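You operate a simulated robot arm through the tools that you are given. There is no shell and no other tool.

The job below is to be done with a simulated two-armed robot. You get a single attempt, and the scene is never put back.

TASK
Power up the white cabinet, reset it, start shredder, then hopper belt.
Fine: the reset clears the fault; service switch to LINE; wait for the shredder lamp; touch no other control.

Only the result counts: the job must be done as asked and must still hold three seconds after the hand-in. Knocking over, shifting, dropping, spilling or breaking anything else fails it.

THE ROBOT
Two 7-joint arms with fingered hands on one trunk that stands fixed in place. Base frame: the origin is at the foot of the trunk, x ahead of it, y to its left, z up. Readings come in mm, degrees, newtons and seconds.
The left shoulder is at [21, 125, 1428], the right one opposite. With the tool pointing down near the work surface each hand reaches from about 100 to 620 mm from the base axis, measured 20 degrees to its own side. Payload 4 kg a hand.
The TCP of each hand is the grasp point between the finger pads, 29 mm short of the fingertips. In the tool frame z runs along the fingers and y along their closing line. The gripper opens to 100 mm; its body begins 34 mm behind the TCP. The gripper is a hand of 5 fingers: y runs from the thumb to the fingers, the wrist lies at [-15, -105, -177] in the tool frame.
Orientation is that of the tool frame in the base frame, as [roll, pitch, yaw] about the fixed x, y, z axes, in that order (R = Rz(yaw) Ry(pitch) Rx(roll)). With the fingers straight down and the wrist toward the robot, the tool's x, y and z point along [0, 1, 0], [1, 0, 0] and [0, 0, -1] of the base frame.

THE INTERFACE
- The arms move only by the tool arm_command. It takes "left_commands", "right_commands" or both (then of equal length, played together; a hand with none holds still); each is a list of rows, each a list of 6 numbers: the shift along the base's x, y, z in units of 40 mm (1.0 is 40 mm), then the turn, a rotation vector about the base's x, y, z in units of 6 degrees (1.0 is 6 degrees). In form: [[tx, ty, tz, wx, wy, wz], ...]. A call has 1 to 20 rows; each row shifts and turns the commanded pose from where the row before left it. A call with a number of a shift or a turn outside -1 to 1 is refused whole. Each row takes 0.2 s and may step no farther than 50 mm and 8.6 degrees from the row before; otherwise, the whole call is refused. Where a pose cannot be reached the arm comes as near as it can. A force on the tool above 80 N (or 10 N above the force at the start of the call, whichever is more), or a blocked arm, ends the call early, and 0.2 s more pass. In this call time passes only in rows, and 0.2 s behind the last. It gives the time, the measured TCP pose, the force on the tool (base axes), the opening and the grip force at its end, in the units of the frame above (readings bear some noise), with the torque about the TCP (base axes, N m) and any sound that the robot's microphone picked up.
- Cameras (640 x 400 px; columns grow to the right, rows downward): "scene" is now at [119, -17.1, 1570.8]; the picture's right is [-0.25, -0.97, 0.00], its down [-0.52, 0.14, -0.84] and it looks along [0.81, -0.21, -0.54] (base axes); focal length 310 px, centre (320, 200). "left" rides on the left gripper at [-66, -86, -121] in its tool frame; the picture's right is [-0.76, -0.31, 0.58], its down [0.59, -0.70, 0.40] and it looks along [0.28, 0.64, 0.71] (tool axes); focal length 247 px, centre (320, 200). "right" rides on the right gripper at [66, -86, -121] in its tool frame; the picture's right is [-0.76, 0.31, -0.58], its down [-0.59, -0.70, 0.40] and it looks along [-0.28, 0.64, 0.71] (tool axes); focal length 247 px, centre (320, 200). There is no depth. A picture from a camera that has moved, and an enlarged one, comes with that camera's place and axes in the base frame and with its lens. The place of the scene camera against the robot may be out by one fixed shift of up to 18 mm in any direction.
- snapshot(camera): a new picture of that camera. No time passes.
- move_column(by): moves the trunk up (or, below 0, down) by that many mm; the arms and the scene camera ride with it, the base frame stays. It gives what a move gives, with no picture.
- curl_fingers(index, middle, ring, little, thumb_bend, thumb_turn, hand): sets how far each is bent, from 0 (flat) to 1 (curled in); at 0.3 the hand is open as for a grip, at 0.7 the pads meet at the TCP. One left out holds its place. A second passes; each finger stops where it meets its share of the squeeze, and holds until it gets a number again. It is the only way to open and close the hand. It gives what a move gives, with no picture; readings hold the bend of each and the force on index, middle, ring, little, thumb and palm. thumb_turn goes from beside the hand (0) to across from the fingers (1), as for a grip.
- head_to(pan, tilt): turns the head with the scene camera to pan (to the left, within 80 degrees either way) and tilt (down, from -29 to 69), counted from straight ahead of the robot (the tilt from the chest, where the trunk bows). It gives what a move gives.
- inspect(camera, box): a new picture of the part [left, top, right, bottom] of that camera's present view, enlarged. No time passes.
- hand_in(): hands the job in; it is judged then, once.

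Nothing tells you positions but the pictures and the camera data. Unless the task says otherwise, let go and move clear before handing in.

The tools are called after ">>>" as name(argument=value, ...) on one line, values as JSON. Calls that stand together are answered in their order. arm_command: Moves the arms, as the interface text tells. Its arguments: {"type":"object","properties":{"left_commands":{"type":"array","items":{"type":"array","items":{"type":"number"}}},"right_commands":{"type":"array","items":{"type":"array","items":{"type":"number"}}}},"required":[]} The other tools are called the same way: move_column (by) moves the trunk up or down; curl_fingers (index, middle, ring, little, thumb_bend, thumb_turn, hand) moves the fingers one by one; head_to (pan, tilt) turns the head that bears the scene camera; snapshot (camera) takes a picture; inspect (camera, box) takes an enlarged picture of a part of a camera's view; hand_in () hands the job in.

At the start:

```text
time: 0.0
left_position: [444.2, 81.8, 1296.4]
left_tcp_rot: [-179.8, 0.0, 90.1]
left_wrist_force: [0.6, 0.4, -0.1]
left_torque: [0.01, 0.01, 0.01]
left_gripper_width: 99.5
left_grip_force: 0.1
left_shape: jaw
left_bend: [0.3, 0.3, 0.3, 0.3, 0.3, 0.98]
left_finger forces: [0.0, 0.0, 0.1, 0.1, 0.1, 0.0]
right_position: [419.5, -257.6, 1379.5]
right_tcp_rot: [179.9, 0.0, 90.0]
right_wrist_force: [-0.8, -0.9, -0.2]
right_torque: [-0.01, 0.0, -0.02]
right_gripper_width: 99.8
right_grip_force: 0.0
right_shape: jaw
right_bend: [0.3, 0.3, 0.3, 0.3, 0.3, 0.98]
right_finger forces: [0.0, 0.0, 0.0, 0.1, 0.0, 0.1]
trunk travel left (down, up): [-625.0, 122.0]
head pan, tilt (commanded): [-14.7, 32.8]
```

scene: 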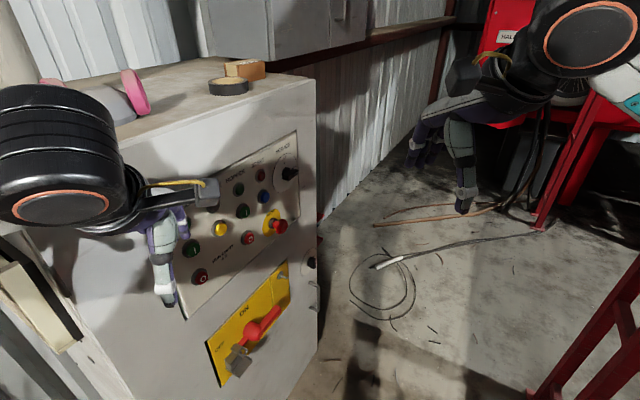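
right: 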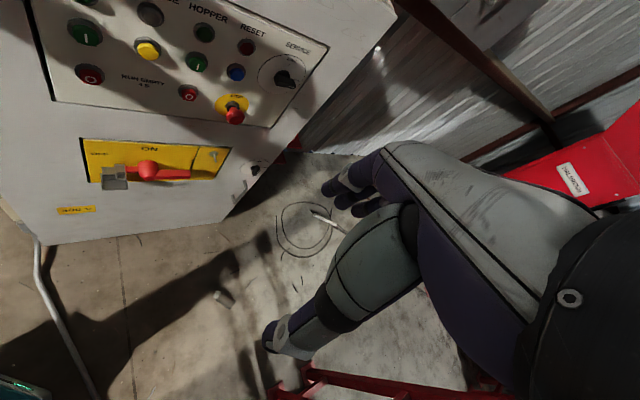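
left: 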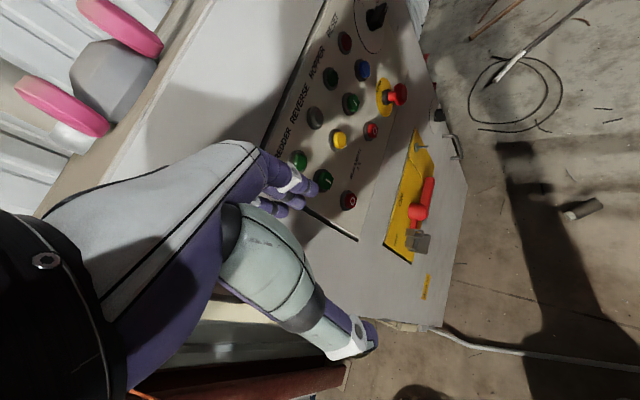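

I see a white cabinet ahead and to the left, with a panel of buttons, a service selector at upper right, a red emergency stop and a yellow main switch with a red handle. I'll take closer looks before moving anything.

>>> inspect(camera="scene", box=[160, 120, 340, 300])

>>> inspect(camera="right", box=[20, 0, 340, 220])

>>> inspect(camera="left", box=[240, 0, 480, 280])

>>> inspect(camera="scene", box=[190, 240, 330, 400])

```text
2.22 times, centred on (250, 210) of scene
camera zoom: at [119.0, -17.1, 1570.8], right [-0.25, -0.97, 0.0], down [-0.52, 0.14, -0.84], along [0.81, -0.21, -0.54], focal length 689 px, centre (476, 178)
```

zoom: 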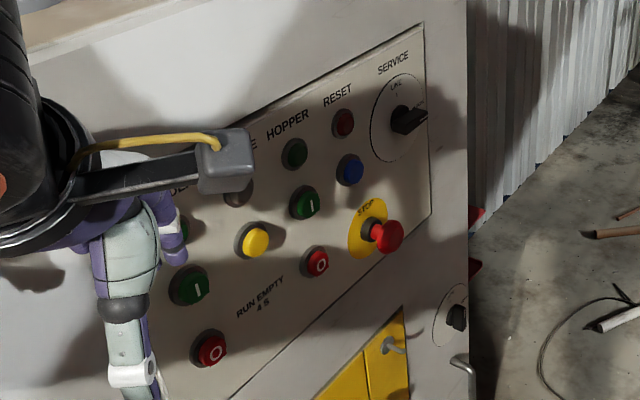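

```text
1.82 times, centred on (180, 110) of right
camera zoom: at [333.0, -192.5, 1502.3], right [0.31, -0.76, 0.58], down [-0.7, -0.59, -0.4], along [0.64, -0.28, -0.71], focal length 449 px, centre (574, 364)
```

zoom: 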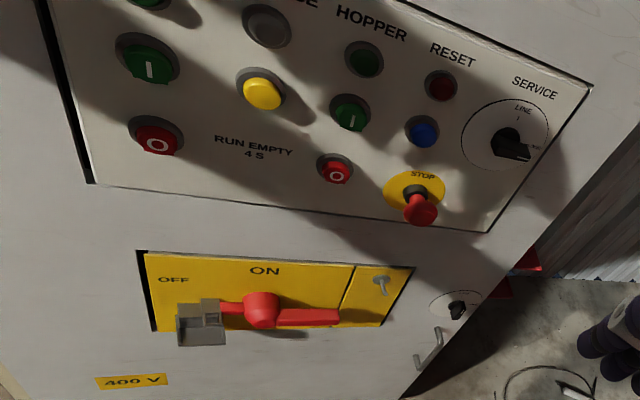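

```text
1.43 times, centred on (360, 140) of left
camera zoom: at [357.5, 16.7, 1416.3], right [-0.31, -0.76, -0.58], down [-0.7, 0.59, -0.4], along [0.64, 0.28, -0.71], focal length 353 px, centre (263, 286)
```

zoom: 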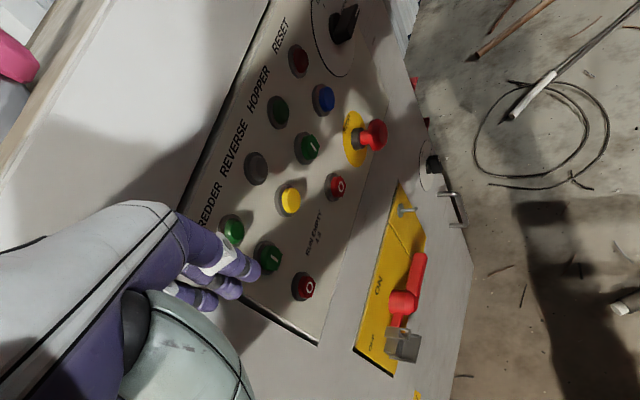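

```text
2.50 times, centred on (260, 320) of scene
camera zoom: at [119.0, -17.1, 1570.8], right [-0.25, -0.97, 0.0], down [-0.52, 0.14, -0.84], along [0.81, -0.21, -0.54], focal length 775 px, centre (470, -100)
```

zoom: 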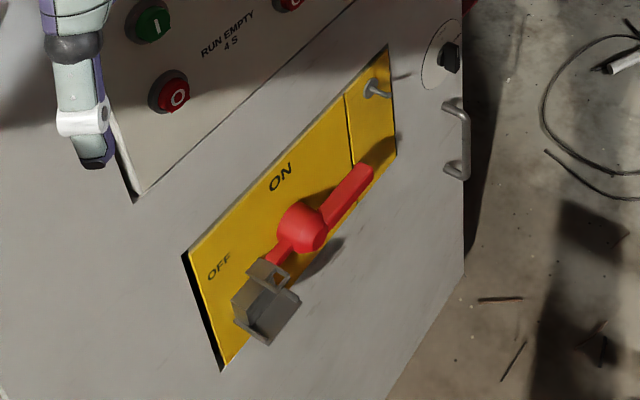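

The cabinet face runs at about 45 degrees to the robot, with the buttons near z=1070–1200. The main switch is near [674, 21, 789] and has a grey block over its left end. I'll look around for obstacles and turn the head for a better view of the switch.

>>> head_to(pan=-2, tilt=50)

>>> snapshot(camera="scene")

>>> head_to(pan=-50, tilt=45)

>>> snapshot(camera="scene")

>>> head_to(pan=30, tilt=40)

>>> snapshot(camera="scene")

```text
time: 0.8
left_position: [444.0, 82.8, 1295.1]
left_tcp_rot: [-179.8, 0.0, 90.1]
left_wrist_force: [-0.2, -0.3, -0.2]
left_torque: [0.04, 0.03, 0.0]
left_gripper_width: 99.7
left_grip_force: 0.1
left_shape: jaw
left_bend: [0.3, 0.3, 0.3, 0.3, 0.3, 0.98]
left_finger forces: [0.0, 0.1, 0.0, 0.0, 0.0, 0.0]
right_position: [420.4, -257.7, 1380.7]
right_tcp_rot: [180.0, 0.0, 90.0]
right_wrist_force: [0.0, 0.0, -0.2]
right_torque: [0.01, -0.02, 0.05]
right_gripper_width: 99.7
right_grip_force: 0.2
right_shape: jaw
right_bend: [0.3, 0.3, 0.3, 0.3, 0.3, 0.98]
right_finger forces: [0.0, 0.0, 0.1, 0.0, 0.0, 0.1]
trunk travel left (down, up): [-625.0, 122.0]
head pan, tilt (commanded): [-2.0, 50.0]
```

```text
taken
camera scene: at [109.6, 2.7, 1545.6], right [-0.04, -1.0, 0.0], down [-0.77, 0.03, -0.64], along [0.64, -0.02, -0.77], focal length 310 px, centre (320, 200)
```

scene: 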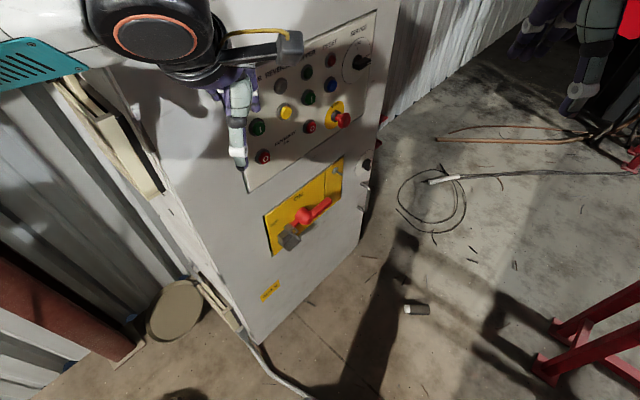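

```text
time: 2.0
left_position: [444.7, 83.1, 1294.8]
left_tcp_rot: [-180.0, 0.0, 90.1]
left_wrist_force: [-0.4, -1.0, 0.0]
left_torque: [-0.05, 0.0, 0.0]
left_gripper_width: 100.2
left_grip_force: 0.0
left_shape: jaw
left_bend: [0.3, 0.3, 0.3, 0.3, 0.3, 0.98]
left_finger forces: [0.0, 0.1, 0.0, 0.0, 0.0, 0.0]
right_position: [419.1, -257.6, 1380.5]
right_tcp_rot: [180.0, 0.0, 90.0]
right_wrist_force: [-0.3, -0.3, 0.2]
right_torque: [-0.01, -0.02, -0.01]
right_gripper_width: 99.9
right_grip_force: 0.1
right_shape: jaw
right_bend: [0.3, 0.3, 0.3, 0.3, 0.3, 0.98]
right_finger forces: [0.1, 0.0, 0.0, 0.0, 0.1, 0.1]
trunk travel left (down, up): [-625.0, 122.0]
head pan, tilt (commanded): [-50.0, 45.0]
```

```text
taken
camera scene: at [85.0, -56.8, 1552.5], right [-0.77, -0.64, 0.0], down [-0.46, 0.54, -0.71], along [0.45, -0.54, -0.71], focal length 310 px, centre (320, 200)
```

scene: 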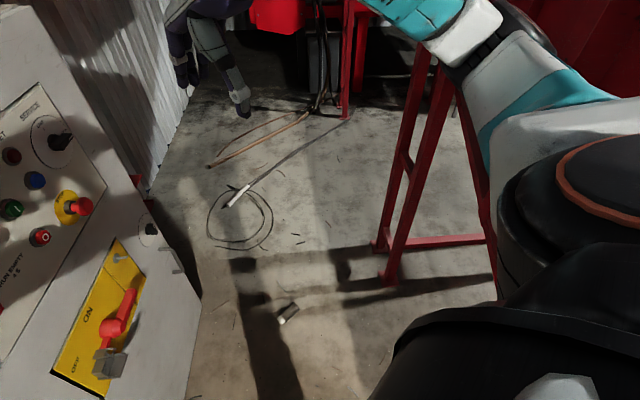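

```text
time: 3.5
left_position: [443.0, 82.3, 1294.8]
left_tcp_rot: [-179.9, 0.0, 90.1]
left_wrist_force: [0.5, -0.3, -0.2]
left_torque: [0.01, 0.02, 0.0]
left_gripper_width: 99.9
left_grip_force: 0.0
left_shape: jaw
left_bend: [0.3, 0.3, 0.3, 0.3, 0.3, 0.98]
left_finger forces: [0.1, 0.1, 0.1, 0.0, 0.0, 0.0]
right_position: [419.2, -257.8, 1379.0]
right_tcp_rot: [-179.9, 0.0, 90.0]
right_wrist_force: [-0.1, 0.3, -0.7]
right_torque: [-0.03, 0.0, -0.01]
right_gripper_width: 99.9
right_grip_force: 0.0
right_shape: jaw
right_bend: [0.3, 0.3, 0.3, 0.3, 0.3, 0.98]
right_finger forces: [0.0, 0.0, 0.1, 0.1, 0.0, 0.0]
trunk travel left (down, up): [-625.0, 122.0]
head pan, tilt (commanded): [30.0, 40.0]
```

```text
taken
camera scene: at [106.4, 47.9, 1559.7], right [0.5, -0.87, 0.0], down [-0.56, -0.32, -0.77], along [0.66, 0.38, -0.64], focal length 310 px, centre (320, 200)
```

scene: 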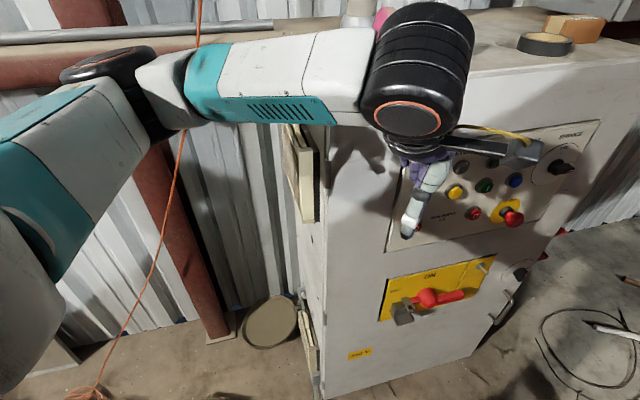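

I still need the right side near the elbow, plus a front-on view of the main switch. I'll turn the head right and then back to the cabinet.

>>> head_to(pan=-75, tilt=20)

>>> snapshot(camera="scene")

>>> head_to(pan=-10, tilt=45)

>>> inspect(camera="scene", box=[210, 180, 350, 300])

```text
time: 5.3
left_position: [444.7, 82.8, 1295.1]
left_tcp_rot: [-179.8, 0.0, 90.0]
left_wrist_force: [0.4, 0.1, 1.1]
left_torque: [0.0, -0.01, -0.03]
left_gripper_width: 99.9
left_grip_force: 0.1
left_shape: jaw
left_bend: [0.3, 0.3, 0.3, 0.3, 0.3, 0.98]
left_finger forces: [0.0, 0.0, 0.0, 0.0, 0.1, 0.0]
right_position: [419.2, -258.1, 1379.9]
right_tcp_rot: [-180.0, 0.0, 89.9]
right_wrist_force: [0.2, -0.1, -0.1]
right_torque: [0.01, -0.02, -0.02]
right_gripper_width: 99.8
right_grip_force: 0.1
right_shape: jaw
right_bend: [0.3, 0.3, 0.3, 0.3, 0.3, 0.98]
right_finger forces: [0.1, 0.0, 0.1, 0.0, 0.0, 0.1]
trunk travel left (down, up): [-625.0, 122.0]
head pan, tilt (commanded): [-75.0, 20.0]
```

```text
taken
camera scene: at [56.9, -84.5, 1591.1], right [-0.97, -0.26, 0.0], down [-0.09, 0.33, -0.94], along [0.24, -0.91, -0.34], focal length 310 px, centre (320, 200)
```

scene: 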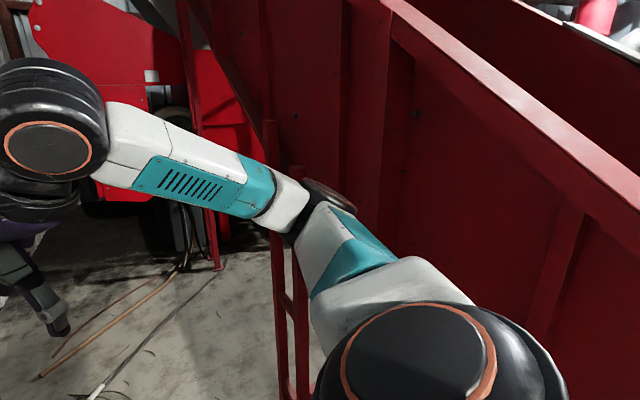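

```text
time: 6.7
left_position: [444.5, 82.1, 1295.6]
left_tcp_rot: [-179.9, 0.0, 90.1]
left_wrist_force: [0.0, 0.2, 0.5]
left_torque: [0.02, -0.02, 0.06]
left_gripper_width: 99.9
left_grip_force: 0.0
left_shape: jaw
left_bend: [0.3, 0.3, 0.3, 0.3, 0.3, 0.98]
left_finger forces: [0.0, 0.0, 0.0, 0.1, 0.0, 0.0]
right_position: [419.6, -257.5, 1379.4]
right_tcp_rot: [-180.0, -0.1, 90.0]
right_wrist_force: [0.2, 0.1, -0.5]
right_torque: [0.0, -0.01, -0.01]
right_gripper_width: 99.7
right_grip_force: 0.0
right_shape: jaw
right_bend: [0.3, 0.3, 0.3, 0.3, 0.3, 0.98]
right_finger forces: [0.0, 0.0, 0.0, 0.0, 0.0, 0.0]
trunk travel left (down, up): [-625.0, 122.0]
head pan, tilt (commanded): [-10.0, 45.0]
```

```text
3.33 times, centred on (280, 240) of scene
camera zoom: at [112.8, -8.8, 1552.5], right [-0.17, -0.98, 0.0], down [-0.7, 0.12, -0.71], along [0.7, -0.12, -0.71], focal length 1034 px, centre (453, 67)
```

zoom: 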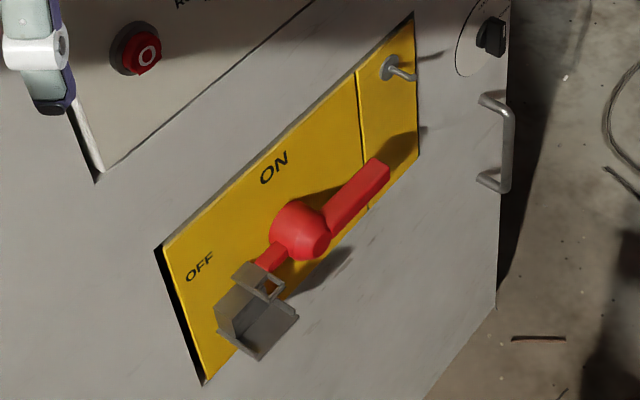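

The main switch handle's tail points to OFF and sits inside a grey bracket, and there is a small pin at the right of the yellow plate. Space around the arms looks clear, so I'll lower the trunk for a squarer view.

>>> move_column(by=-350)

>>> head_to(pan=-5, tilt=25)

>>> snapshot(camera="scene")

>>> snapshot(camera="right")

>>> snapshot(camera="left")

```text
time: 10.1
left_position: [443.2, 83.3, 945.1]
left_tcp_rot: [-180.0, 0.0, 90.1]
left_wrist_force: [0.5, 0.7, -0.1]
left_torque: [-0.01, 0.01, 0.0]
left_gripper_width: 99.8
left_grip_force: 0.0
left_shape: jaw
left_bend: [0.3, 0.3, 0.3, 0.3, 0.3, 0.98]
left_finger forces: [0.0, 0.0, 0.0, 0.0, 0.1, 0.0]
right_position: [418.5, -258.0, 1029.5]
right_tcp_rot: [-180.0, 0.0, 90.0]
right_wrist_force: [0.4, -0.5, 0.1]
right_torque: [-0.01, 0.0, 0.0]
right_gripper_width: 99.7
right_grip_force: 0.0
right_shape: jaw
right_bend: [0.3, 0.3, 0.3, 0.3, 0.3, 0.98]
right_finger forces: [0.1, 0.0, 0.1, 0.0, 0.1, 0.0]
trunk travel left (down, up): [-275.0, 472.0]
head pan, tilt (commanded): [-10.0, 45.0]
```

```text
time: 10.9
left_position: [443.5, 81.7, 945.3]
left_tcp_rot: [-179.9, 0.0, 90.1]
left_wrist_force: [0.5, -0.8, 0.8]
left_torque: [0.02, -0.04, 0.01]
left_gripper_width: 99.6
left_grip_force: 0.1
left_shape: jaw
left_bend: [0.3, 0.3, 0.3, 0.3, 0.3, 0.98]
left_finger forces: [0.1, 0.1, 0.1, 0.1, 0.0, 0.1]
right_position: [419.6, -259.0, 1029.7]
right_tcp_rot: [-180.0, 0.0, 90.0]
right_wrist_force: [-0.1, -0.3, 0.2]
right_torque: [0.02, 0.01, 0.05]
right_gripper_width: 99.9
right_grip_force: 0.0
right_shape: jaw
right_bend: [0.3, 0.3, 0.3, 0.3, 0.3, 0.98]
right_finger forces: [0.0, 0.1, 0.1, 0.0, 0.0, 0.0]
trunk travel left (down, up): [-275.0, 472.0]
head pan, tilt (commanded): [-5.0, 25.0]
```

```text
taken
camera scene: at [174.3, -2.6, 1228.7], right [-0.09, -1.0, 0.0], down [-0.42, 0.04, -0.91], along [0.9, -0.08, -0.42], focal length 310 px, centre (320, 200)
```

scene: 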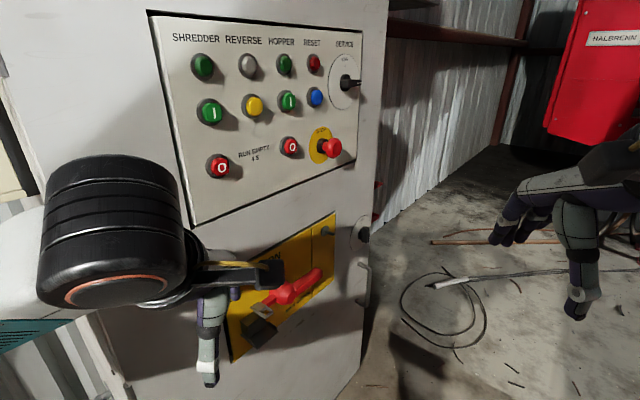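

```text
taken
camera right: at [332.9, -192.5, 1152.3], right [0.31, -0.76, 0.58], down [-0.7, -0.59, -0.4], along [0.64, -0.28, -0.71], focal length 247 px, centre (320, 200)
```

right: 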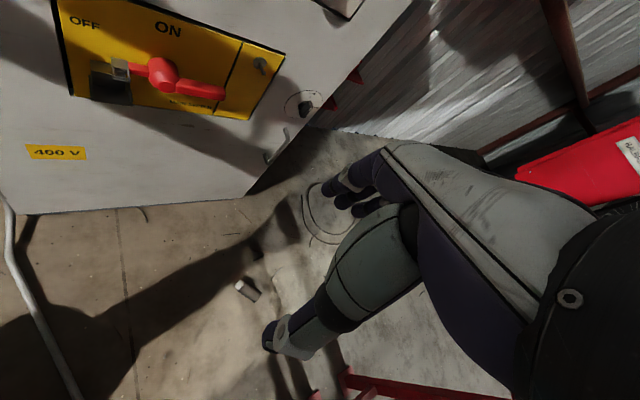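

```text
taken
camera left: at [357.4, 16.8, 1066.3], right [-0.31, -0.76, -0.58], down [-0.7, 0.59, -0.4], along [0.64, 0.28, -0.71], focal length 247 px, centre (320, 200)
```

left: 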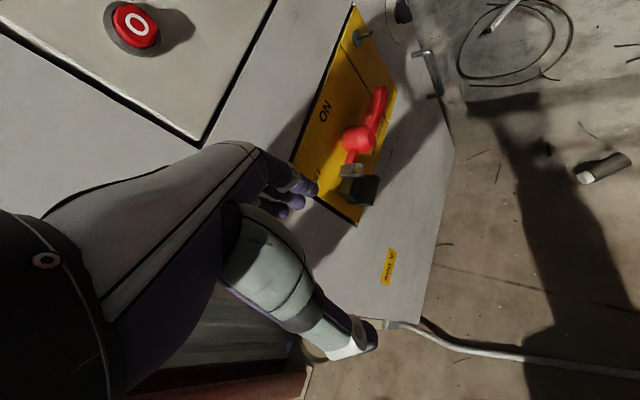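

The panel is now square to view and the left hand covers part of the main switch. I'll zoom in on the switch from each camera and on the panel.

>>> inspect(camera="right", box=[50, 0, 330, 175])

>>> inspect(camera="left", box=[270, 0, 470, 230])

>>> inspect(camera="scene", box=[150, 10, 380, 220])

>>> inspect(camera="scene", box=[290, 30, 380, 170])

>>> inspect(camera="right", box=[60, 30, 180, 110])

```text
2.29 times, centred on (190, 88) of right
camera zoom: at [332.9, -192.5, 1152.3], right [0.31, -0.76, 0.58], down [-0.7, -0.59, -0.4], along [0.64, -0.28, -0.71], focal length 564 px, centre (617, 457)
```

zoom: 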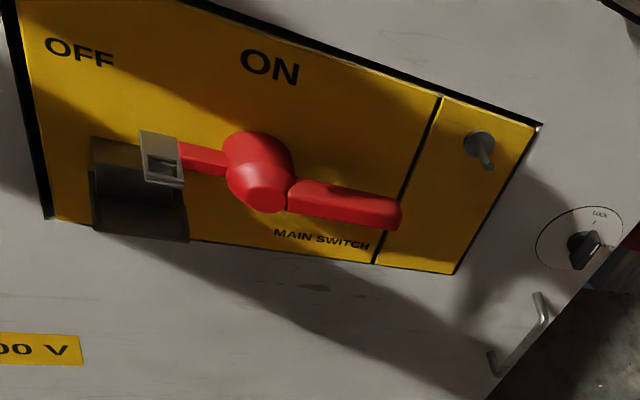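

```text
1.74 times, centred on (370, 115) of left
camera zoom: at [357.4, 16.8, 1066.3], right [-0.31, -0.76, -0.58], down [-0.7, 0.59, -0.4], along [0.64, 0.28, -0.71], focal length 430 px, centre (233, 348)
```

zoom: 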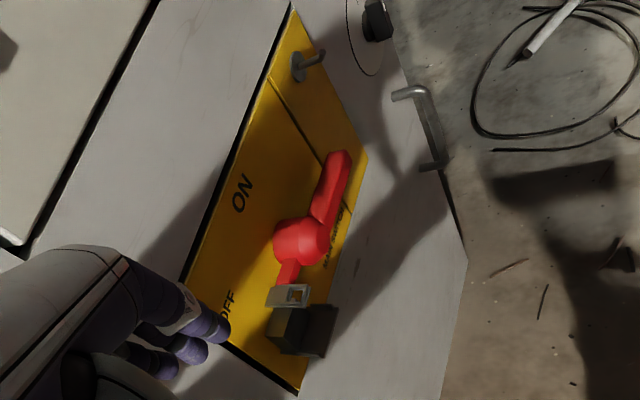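

```text
1.90 times, centred on (265, 115) of scene
camera zoom: at [174.3, -2.6, 1228.7], right [-0.09, -1.0, 0.0], down [-0.42, 0.04, -0.91], along [0.9, -0.08, -0.42], focal length 591 px, centre (425, 362)
```

zoom: 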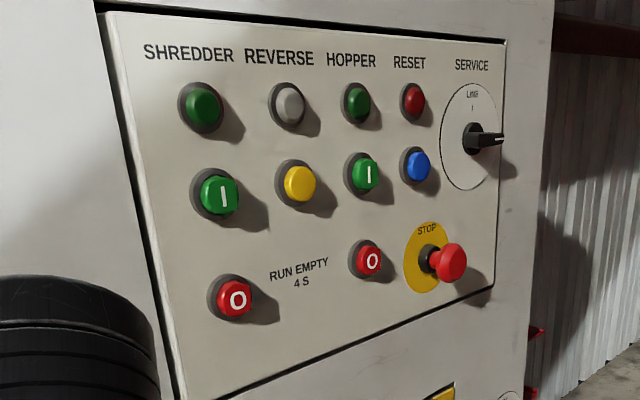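

```text
2.86 times, centred on (335, 100) of scene
camera zoom: at [174.3, -2.6, 1228.7], right [-0.09, -1.0, 0.0], down [-0.42, 0.04, -0.91], along [0.9, -0.08, -0.42], focal length 886 px, centre (277, 486)
```

zoom: 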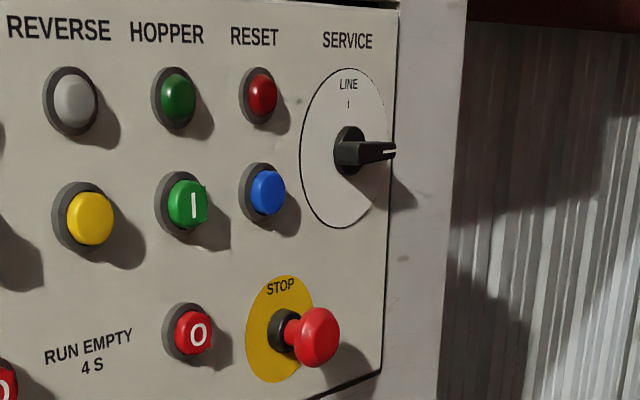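

```text
5.00 times, centred on (120, 70) of right
camera zoom: at [332.9, -192.5, 1152.3], right [0.31, -0.76, 0.58], down [-0.7, -0.59, -0.4], along [0.64, -0.28, -0.71], focal length 1235 px, centre (1320, 850)
```

zoom: 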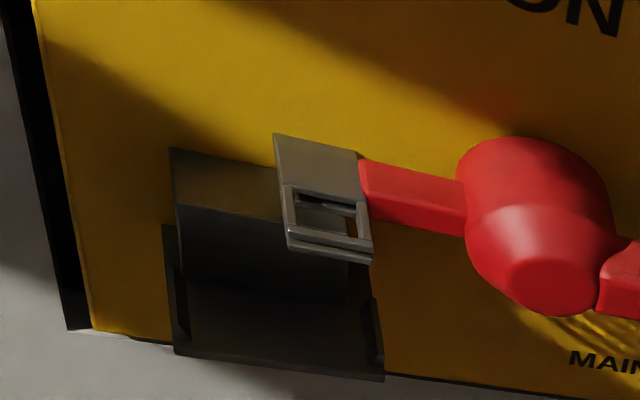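

The grey end of the handle's tail looks like an empty padlock eye, with a grey tray-like bracket below it. I'll move the left hand out of the way and look again.

>>> arm_command(left_commands=[[-0.8, 0.6, 0, 0, 0, 0], [-0.8, 0.6, 0, 0, 0, 0], [-0.8, 0.8, 0, 0, 0, 0], [-0.6, 0.8, 0, 0, 0, 0], [-0.4, 0.8, 0, 0, 0, 0]])

>>> head_to(pan=0, tilt=35)

>>> snapshot(camera="scene")

>>> inspect(camera="scene", box=[200, 150, 400, 310])

```text
time: 12.1
left_position: [418.4, 209.0, 973.7]
left_tcp_rot: [-179.8, 0.1, 90.0]
left_wrist_force: [0.5, -0.2, -0.2]
left_torque: [0.0, 0.04, 0.01]
left_gripper_width: 99.7
left_grip_force: 0.1
left_shape: jaw
left_bend: [0.3, 0.3, 0.3, 0.3, 0.3, 0.98]
left_finger forces: [0.0, 0.0, 0.1, 0.1, 0.1, 0.0]
left hand out of reach, approached as far as the arm can: row 1, 2, 3, 4, 5
right_position: [419.8, -257.6, 1028.7]
right_tcp_rot: [-180.0, 0.0, 90.0]
right_wrist_force: [0.2, -0.7, 0.6]
right_torque: [-0.02, -0.04, 0.02]
right_gripper_width: 100.0
right_grip_force: 0.1
right_shape: jaw
right_bend: [0.3, 0.3, 0.3, 0.3, 0.3, 0.98]
right_finger forces: [0.0, 0.0, 0.0, 0.0, 0.1, 0.0]
trunk travel left (down, up): [-275.0, 472.0]
head pan, tilt (commanded): [-5.0, 25.0]
```

```text
time: 12.8
left_position: [418.1, 208.2, 972.9]
left_tcp_rot: [-179.8, 0.0, 90.1]
left_wrist_force: [-0.7, 0.4, 1.4]
left_torque: [-0.01, 0.0, -0.03]
left_gripper_width: 99.7
left_grip_force: 0.0
left_shape: jaw
left_bend: [0.3, 0.3, 0.3, 0.3, 0.3, 0.98]
left_finger forces: [0.0, 0.0, 0.0, 0.0, 0.1, 0.0]
right_position: [419.4, -258.5, 1031.2]
right_tcp_rot: [-180.0, 0.0, 90.0]
right_wrist_force: [0.5, -0.7, 0.1]
right_torque: [0.01, -0.01, -0.02]
right_gripper_width: 99.7
right_grip_force: 0.1
right_shape: jaw
right_bend: [0.3, 0.3, 0.3, 0.3, 0.3, 0.98]
right_finger forces: [0.0, 0.0, 0.1, 0.0, 0.0, 0.0]
trunk travel left (down, up): [-275.0, 472.0]
head pan, tilt (commanded): [0.0, 35.0]
```

```text
taken
camera scene: at [170.6, 5.5, 1213.1], right [0.0, -1.0, 0.0], down [-0.57, 0.0, -0.82], along [0.82, 0.0, -0.57], focal length 310 px, centre (320, 200)
```

scene: 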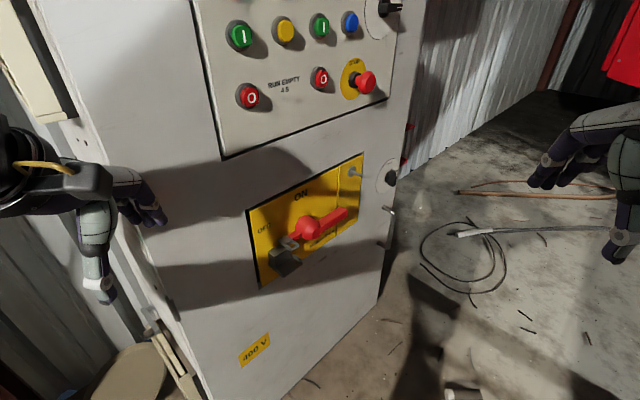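

```text
2.50 times, centred on (300, 230) of scene
camera zoom: at [170.6, 5.5, 1213.1], right [0.0, -1.0, 0.0], down [-0.57, 0.0, -0.82], along [0.82, 0.0, -0.57], focal length 775 px, centre (370, 125)
```

zoom: 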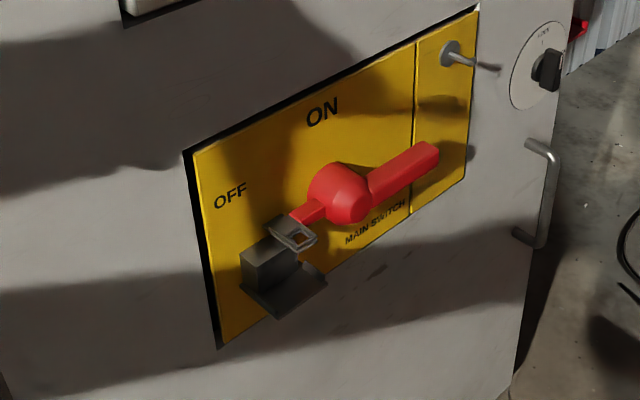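

The grey piece may be a fixed bracket or a removable lock, and I need to know before turning the handle. I'll bring the right hand's camera in front of the main switch, keeping well off the face.

>>> arm_command(right_commands=[[0.207, 0.325, -0.365, 0, -1, 0], [0.207, 0.325, -0.365, 0, -1, 0], [0.207, 0.325, -0.365, 0, -1, 0], [0.207, 0.325, -0.365, 0, -1, 0], [0.207, 0.325, -0.365, 0, -1, 0], [0.207, 0.325, -0.365, 0, 0, 1], [0.207, 0.325, -0.365, 0, 0, 1], [0.207, 0.325, -0.365, 0, 0, 1], [0.207, 0.325, -0.365, 0, 0, 1], [0.207, 0.325, -0.365, 0, 0, 1], [0.207, 0.325, -0.365, 0, 0, 1], [0.207, 0.325, -0.365, 0, 0, 1], [0.207, 0.325, -0.365, 0, 0, 1], [0.207, 0.325, -0.365, 0, 0, 1], [0.207, 0.325, -0.365, 0, 0, 1]])

>>> snapshot(camera="right")

>>> snapshot(camera="scene")

```text
time: 16.0
left_position: [420.2, 208.0, 972.9]
left_tcp_rot: [-179.8, 0.0, 90.1]
left_wrist_force: [-0.3, 0.5, 1.0]
left_torque: [0.0, 0.0, 0.0]
left_gripper_width: 99.9
left_grip_force: 0.1
left_shape: jaw
left_bend: [0.3, 0.3, 0.3, 0.3, 0.3, 0.98]
left_finger forces: [0.0, 0.0, 0.0, 0.0, 0.0, 0.0]
right_position: [588.3, -69.1, 819.4]
right_tcp_rot: [150.0, -0.1, 150.1]
right_wrist_force: [-0.1, -0.7, 0.5]
right_torque: [0.03, 0.0, -0.02]
right_gripper_width: 99.7
right_grip_force: 0.1
right_shape: jaw
right_bend: [0.3, 0.3, 0.3, 0.3, 0.3, 0.98]
right_finger forces: [0.0, 0.0, 0.0, 0.0, 0.0, 0.1]
right hand out of reach, approached as far as the arm can: row 2, 3, 4, 5
trunk travel left (down, up): [-275.0, 472.0]
head pan, tilt (commanded): [0.0, 35.0]
```

```text
taken
camera right: at [463.7, -154.2, 882.3], right [0.64, -0.4, 0.65], down [0.31, -0.65, -0.7], along [0.7, 0.65, -0.3], focal length 247 px, centre (320, 200)
```

right: 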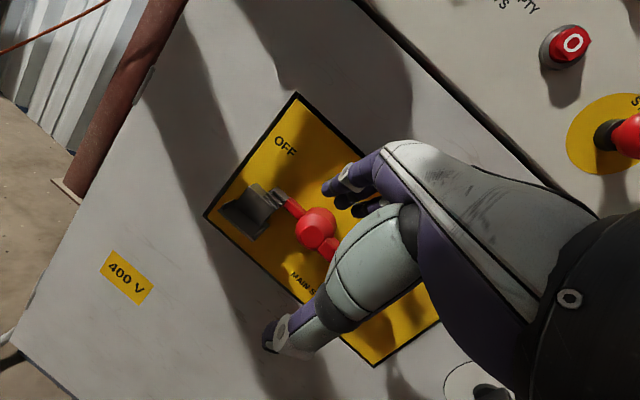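

```text
taken
camera scene: at [170.9, 5.7, 1212.9], right [0.0, -1.0, 0.0], down [-0.57, 0.0, -0.82], along [0.82, 0.0, -0.57], focal length 310 px, centre (320, 200)
```

scene: 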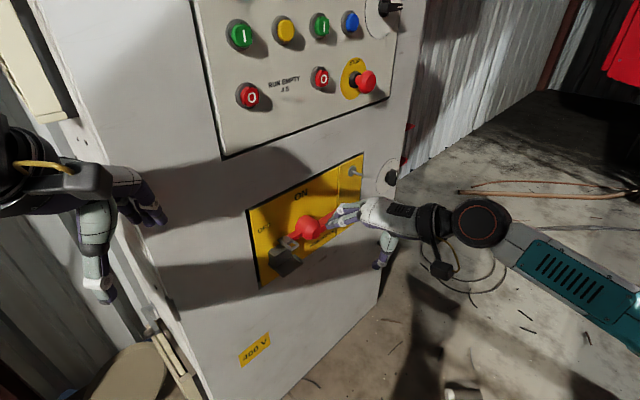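

The hand is about 130 mm in front of the switch and the grey piece is visible from the front. I'll enlarge that area.

>>> inspect(camera="right", box=[200, 120, 360, 260])

>>> inspect(camera="right", box=[210, 170, 300, 245])

```text
2.86 times, centred on (280, 190) of right
camera zoom: at [463.7, -154.2, 882.3], right [0.64, -0.4, 0.65], down [0.31, -0.65, -0.7], along [0.7, 0.65, -0.3], focal length 706 px, centre (434, 229)
```

zoom: 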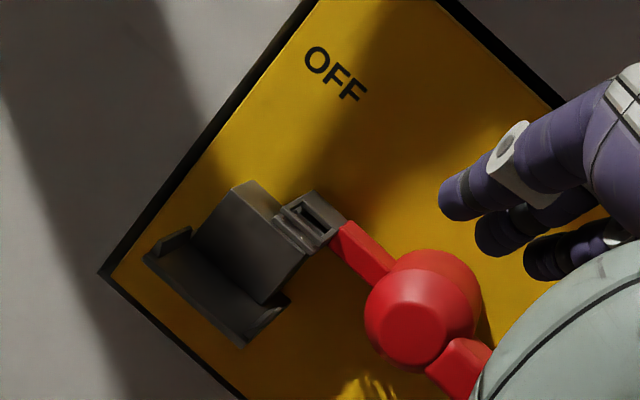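

```text
5.33 times, centred on (255, 208) of right
camera zoom: at [463.7, -154.2, 882.3], right [0.64, -0.4, 0.65], down [0.31, -0.65, -0.7], along [0.7, 0.65, -0.3], focal length 1317 px, centre (667, 160)
```

zoom: 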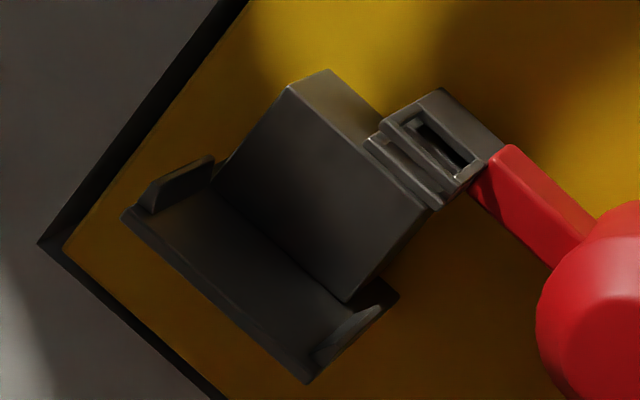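

There is no padlock: the tail carries an empty lock frame and the tray beside it looks fixed to the plate, so the handle should turn freely clockwise (tail up to ON, grip down). I'll shape the right hand into a pointing finger and check it.

>>> curl_fingers(hand="right", index=0.1, middle=1, ring=1, little=1, thumb_bend=0.6, thumb_turn=0.3)

>>> snapshot(camera="right")

>>> snapshot(camera="scene")

>>> inspect(camera="scene", box=[290, 150, 470, 290])

```text
time: 17.0
left_position: [419.8, 209.5, 971.7]
left_tcp_rot: [-179.7, 0.1, 90.0]
left_wrist_force: [-0.4, 0.2, -0.2]
left_torque: [-0.01, 0.0, 0.0]
left_gripper_width: 99.7
left_grip_force: 0.0
left_shape: jaw
left_bend: [0.3, 0.3, 0.3, 0.3, 0.3, 0.98]
left_finger forces: [0.1, 0.0, 0.0, 0.0, 0.2, 0.0]
right_position: [587.3, -70.4, 818.6]
right_tcp_rot: [150.0, 0.0, 150.1]
right_wrist_force: [-0.5, 0.1, 0.8]
right_torque: [-0.02, -0.01, 0.01]
right_gripper_width: 103.2
right_grip_force: 0.1
right_shape: fingers
right_bend: [0.1, 1.0, 1.0, 1.0, 0.6, 0.3]
right_finger forces: [0.1, 0.0, 0.0, 0.0, 0.1, 0.0]
trunk travel left (down, up): [-275.0, 472.0]
head pan, tilt (commanded): [0.0, 35.0]
```

```text
taken
camera right: at [463.2, -154.3, 882.4], right [0.64, -0.4, 0.65], down [0.3, -0.65, -0.7], along [0.7, 0.65, -0.3], focal length 247 px, centre (320, 200)
```

right: 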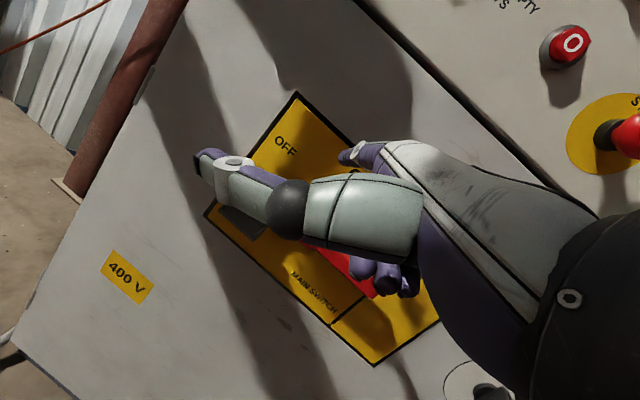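

```text
taken
camera scene: at [170.6, 5.6, 1213.0], right [0.0, -1.0, 0.0], down [-0.57, 0.0, -0.82], along [0.82, 0.0, -0.57], focal length 310 px, centre (320, 200)
```

scene: 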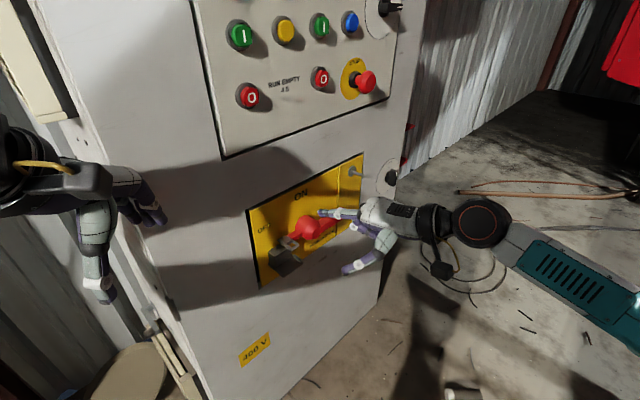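

```text
2.86 times, centred on (380, 220) of scene
camera zoom: at [170.6, 5.6, 1213.0], right [0.0, -1.0, 0.0], down [-0.57, 0.0, -0.82], along [0.82, 0.0, -0.57], focal length 886 px, centre (149, 143)
```

zoom: 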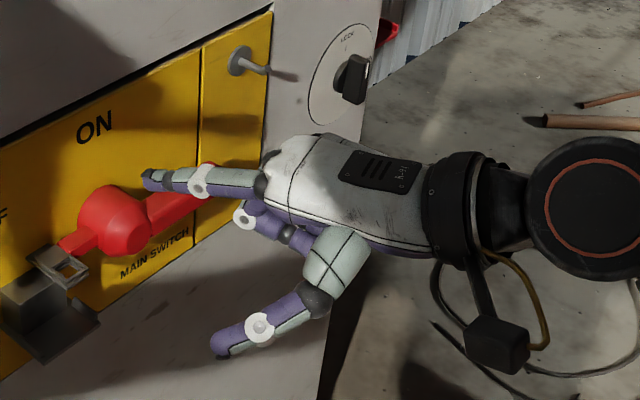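

The index finger points forward and the thumb sticks out sideways. I'll fold the thumb across the palm.

>>> curl_fingers(hand="right", thumb_bend=1, thumb_turn=1)

>>> snapshot(camera="right")

>>> inspect(camera="scene", box=[290, 150, 470, 290])

```text
time: 18.0
left_position: [420.2, 208.8, 973.0]
left_tcp_rot: [-179.7, -0.1, 90.1]
left_wrist_force: [-0.2, 0.5, 0.5]
left_torque: [0.03, 0.0, 0.0]
left_gripper_width: 99.7
left_grip_force: 0.0
left_shape: jaw
left_bend: [0.3, 0.3, 0.3, 0.3, 0.3, 0.98]
left_finger forces: [0.0, 0.1, 0.0, 0.1, 0.0, 0.0]
right_position: [588.8, -69.9, 819.7]
right_tcp_rot: [149.9, 0.0, 150.1]
right_wrist_force: [-0.1, -0.4, 0.1]
right_torque: [0.01, -0.01, -0.01]
right_gripper_width: 37.9
right_grip_force: 0.0
right_shape: fingers
right_bend: [0.1, 1.0, 1.0, 1.0, 1.0, 1.0]
right_finger forces: [0.0, 0.1, 0.0, 0.1, 0.0, 0.1]
trunk travel left (down, up): [-275.0, 472.0]
head pan, tilt (commanded): [0.0, 35.0]
```

```text
taken
camera right: at [463.2, -154.3, 882.4], right [0.64, -0.4, 0.65], down [0.3, -0.65, -0.7], along [0.7, 0.65, -0.3], focal length 247 px, centre (320, 200)
```

right: 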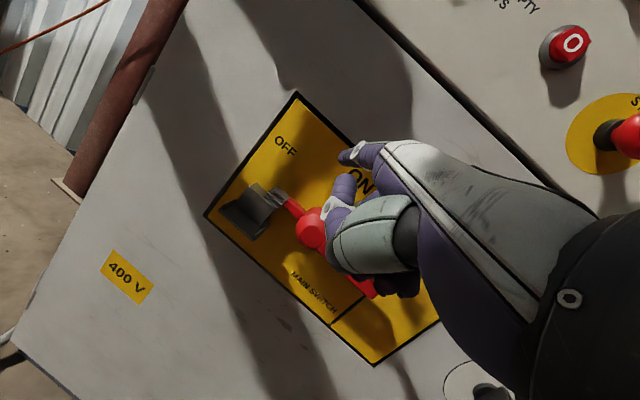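

```text
2.86 times, centred on (380, 220) of scene
camera zoom: at [170.6, 5.6, 1213.0], right [0.0, -1.0, 0.0], down [-0.57, 0.0, -0.82], along [0.82, 0.0, -0.57], focal length 886 px, centre (149, 143)
```

zoom: 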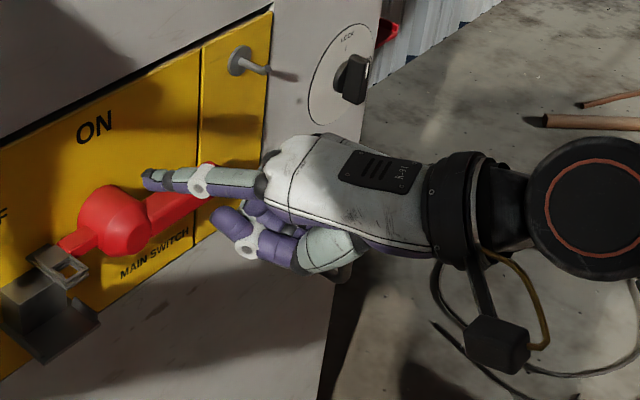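

The fist under the index could foul the handle, so for the switch I'll use a flat hand with the thumb laid aside. I'll open all the fingers and look at the shape.

>>> curl_fingers(hand="right", index=0, middle=0, ring=0, little=0, thumb_bend=0, thumb_turn=0)

>>> snapshot(camera="right")

>>> inspect(camera="scene", box=[290, 150, 470, 290])

>>> snapshot(camera="left")

```text
time: 19.0
left_position: [420.3, 208.3, 972.0]
left_tcp_rot: [-179.9, 0.0, 90.1]
left_wrist_force: [0.3, 0.6, -0.7]
left_torque: [-0.04, -0.03, 0.02]
left_gripper_width: 100.0
left_grip_force: 0.1
left_shape: jaw
left_bend: [0.3, 0.3, 0.3, 0.3, 0.3, 0.98]
left_finger forces: [0.0, 0.0, 0.0, 0.1, 0.1, 0.1]
right_position: [587.0, -69.4, 818.0]
right_tcp_rot: [150.0, 0.1, 150.0]
right_wrist_force: [0.0, -0.2, 0.0]
right_torque: [-0.01, 0.04, 0.04]
right_gripper_width: 153.9
right_grip_force: 0.1
right_shape: fingers
right_bend: [0.0, 0.0, 0.0, 0.0, 0.0, 0.0]
right_finger forces: [0.1, 0.0, 0.0, 0.1, 0.0, 0.0]
trunk travel left (down, up): [-275.0, 472.0]
head pan, tilt (commanded): [0.0, 35.0]
```

```text
taken
camera right: at [463.2, -154.3, 882.4], right [0.64, -0.4, 0.65], down [0.31, -0.65, -0.7], along [0.7, 0.65, -0.3], focal length 247 px, centre (320, 200)
```

right: 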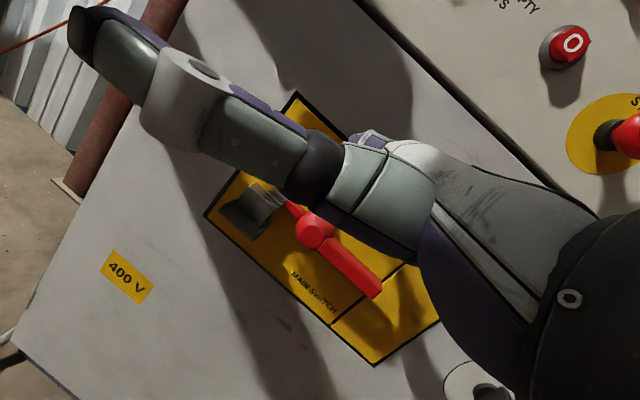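

```text
2.86 times, centred on (380, 220) of scene
camera zoom: at [170.6, 5.6, 1213.0], right [0.0, -1.0, 0.0], down [-0.57, 0.0, -0.82], along [0.82, 0.0, -0.57], focal length 886 px, centre (149, 143)
```

zoom: 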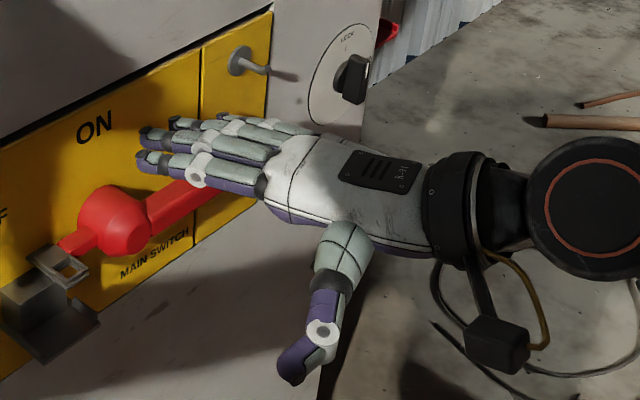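

```text
taken
camera left: at [333.4, 142.7, 1094.0], right [-0.31, -0.76, -0.58], down [-0.71, 0.59, -0.4], along [0.64, 0.28, -0.71], focal length 247 px, centre (320, 200)
```

left: 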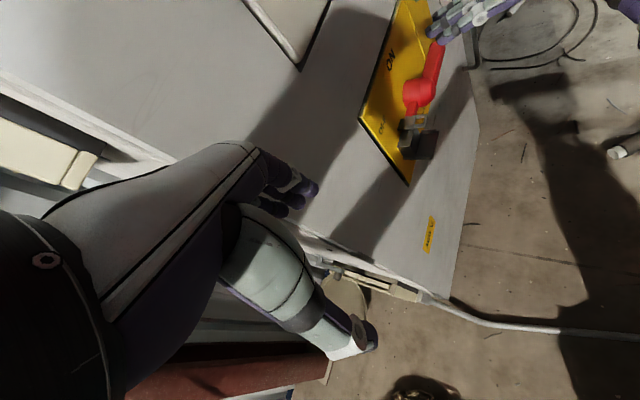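

All fingers are flat, with the thumb pointing back and left, away from the face. I'll zoom the left camera on the right fingertips to fix their position against the handle.

>>> inspect(camera="left", box=[380, 0, 540, 120])

>>> inspect(camera="right", box=[290, 100, 450, 220])

```text
3.33 times, centred on (460, 60) of left
camera zoom: at [333.4, 142.7, 1094.0], right [-0.31, -0.76, -0.58], down [-0.71, 0.59, -0.4], along [0.64, 0.28, -0.71], focal length 823 px, centre (-147, 667)
```

zoom: 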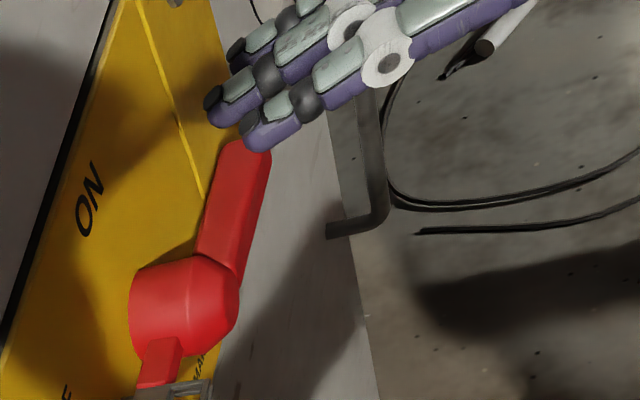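

```text
3.33 times, centred on (370, 160) of right
camera zoom: at [463.2, -154.3, 882.4], right [0.64, -0.4, 0.65], down [0.31, -0.65, -0.7], along [0.7, 0.65, -0.3], focal length 823 px, centre (153, 333)
```

zoom: 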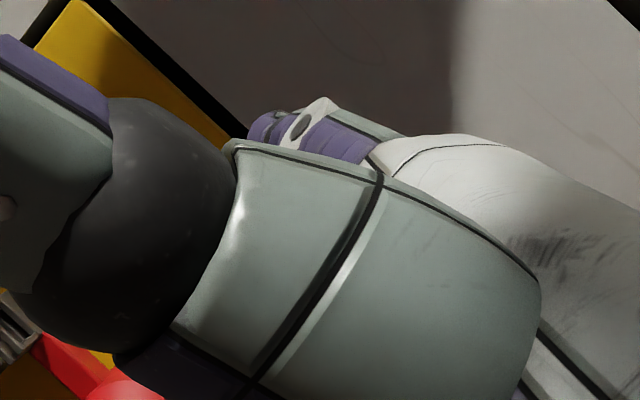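

Index tip is near [609, 7, 878], and the plate surface lies about 521 mm out along the face normal. The handle hub is at about [680, 22, 769] with the grip ending at [749, -59, 763]. I'll turn the hand square to the face and place the index above the grip, still in front of it.

>>> arm_command(right_commands=[[0.29, -0.285, -0.1, 0, 0, -0.833], [0.29, -0.285, -0.2, 0, 0, -0.833], [0.29, -0.285, -0.2, 0, 0, -0.833], [0.29, -0.285, -0.3, 0, 0, -0.833], [0.29, -0.285, -0.3, 0.6, -0.71, 0]])

>>> snapshot(camera="right")

>>> inspect(camera="scene", box=[250, 140, 450, 300])

>>> inspect(camera="left", box=[380, 0, 540, 120])

```text
time: 20.2
left_position: [420.3, 207.6, 972.8]
left_tcp_rot: [-179.9, 0.0, 90.2]
left_wrist_force: [-1.1, -0.2, 0.0]
left_torque: [0.02, 0.03, 0.02]
left_gripper_width: 99.9
left_grip_force: 0.1
left_shape: jaw
left_bend: [0.3, 0.3, 0.3, 0.3, 0.3, 0.98]
left_finger forces: [0.0, 0.0, 0.0, 0.1, 0.0, 0.0]
right_position: [647.0, -127.8, 774.5]
right_tcp_rot: [144.4, 0.0, 130.1]
right_wrist_force: [0.5, 1.0, 0.6]
right_torque: [0.02, -0.01, 0.0]
right_gripper_width: 153.6
right_grip_force: 0.0
right_shape: fingers
right_bend: [0.0, 0.0, 0.0, 0.0, 0.0, 0.0]
right_finger forces: [0.0, 0.0, 0.1, 0.0, 0.1, 0.0]
trunk travel left (down, up): [-275.0, 472.0]
head pan, tilt (commanded): [0.0, 35.0]
```

```text
taken
camera right: at [496.0, -167.7, 825.2], right [0.42, -0.64, 0.65], down [0.12, -0.67, -0.73], along [0.9, 0.38, -0.21], focal length 247 px, centre (320, 200)
```

right: 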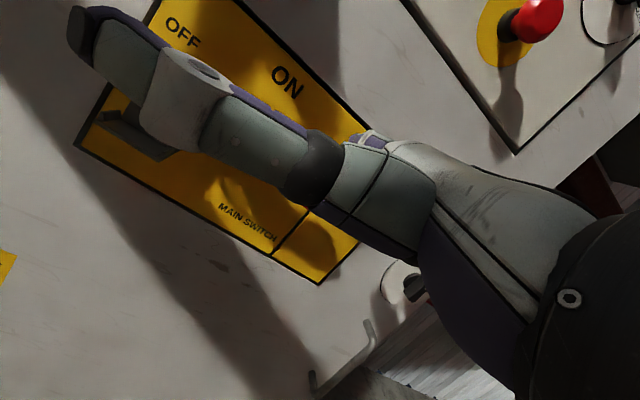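

```text
2.50 times, centred on (350, 220) of scene
camera zoom: at [170.7, 5.4, 1213.0], right [0.0, -1.0, 0.0], down [-0.57, 0.0, -0.82], along [0.82, 0.0, -0.57], focal length 775 px, centre (245, 150)
```

zoom: 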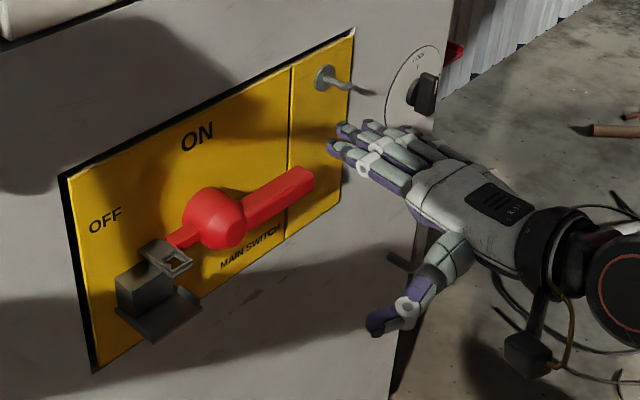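

```text
3.33 times, centred on (460, 60) of left
camera zoom: at [333.5, 142.6, 1093.9], right [-0.31, -0.76, -0.58], down [-0.71, 0.59, -0.4], along [0.64, 0.28, -0.72], focal length 823 px, centre (-147, 667)
```

zoom: 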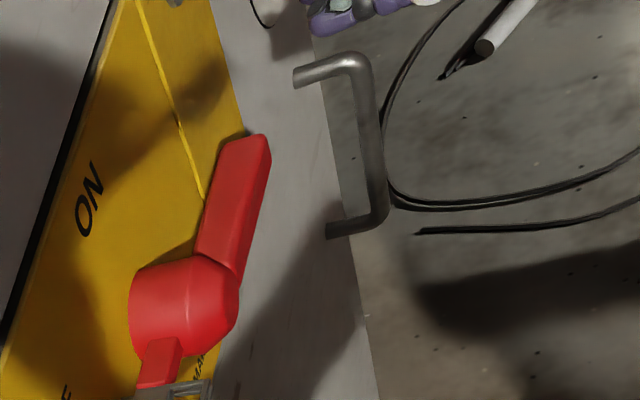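

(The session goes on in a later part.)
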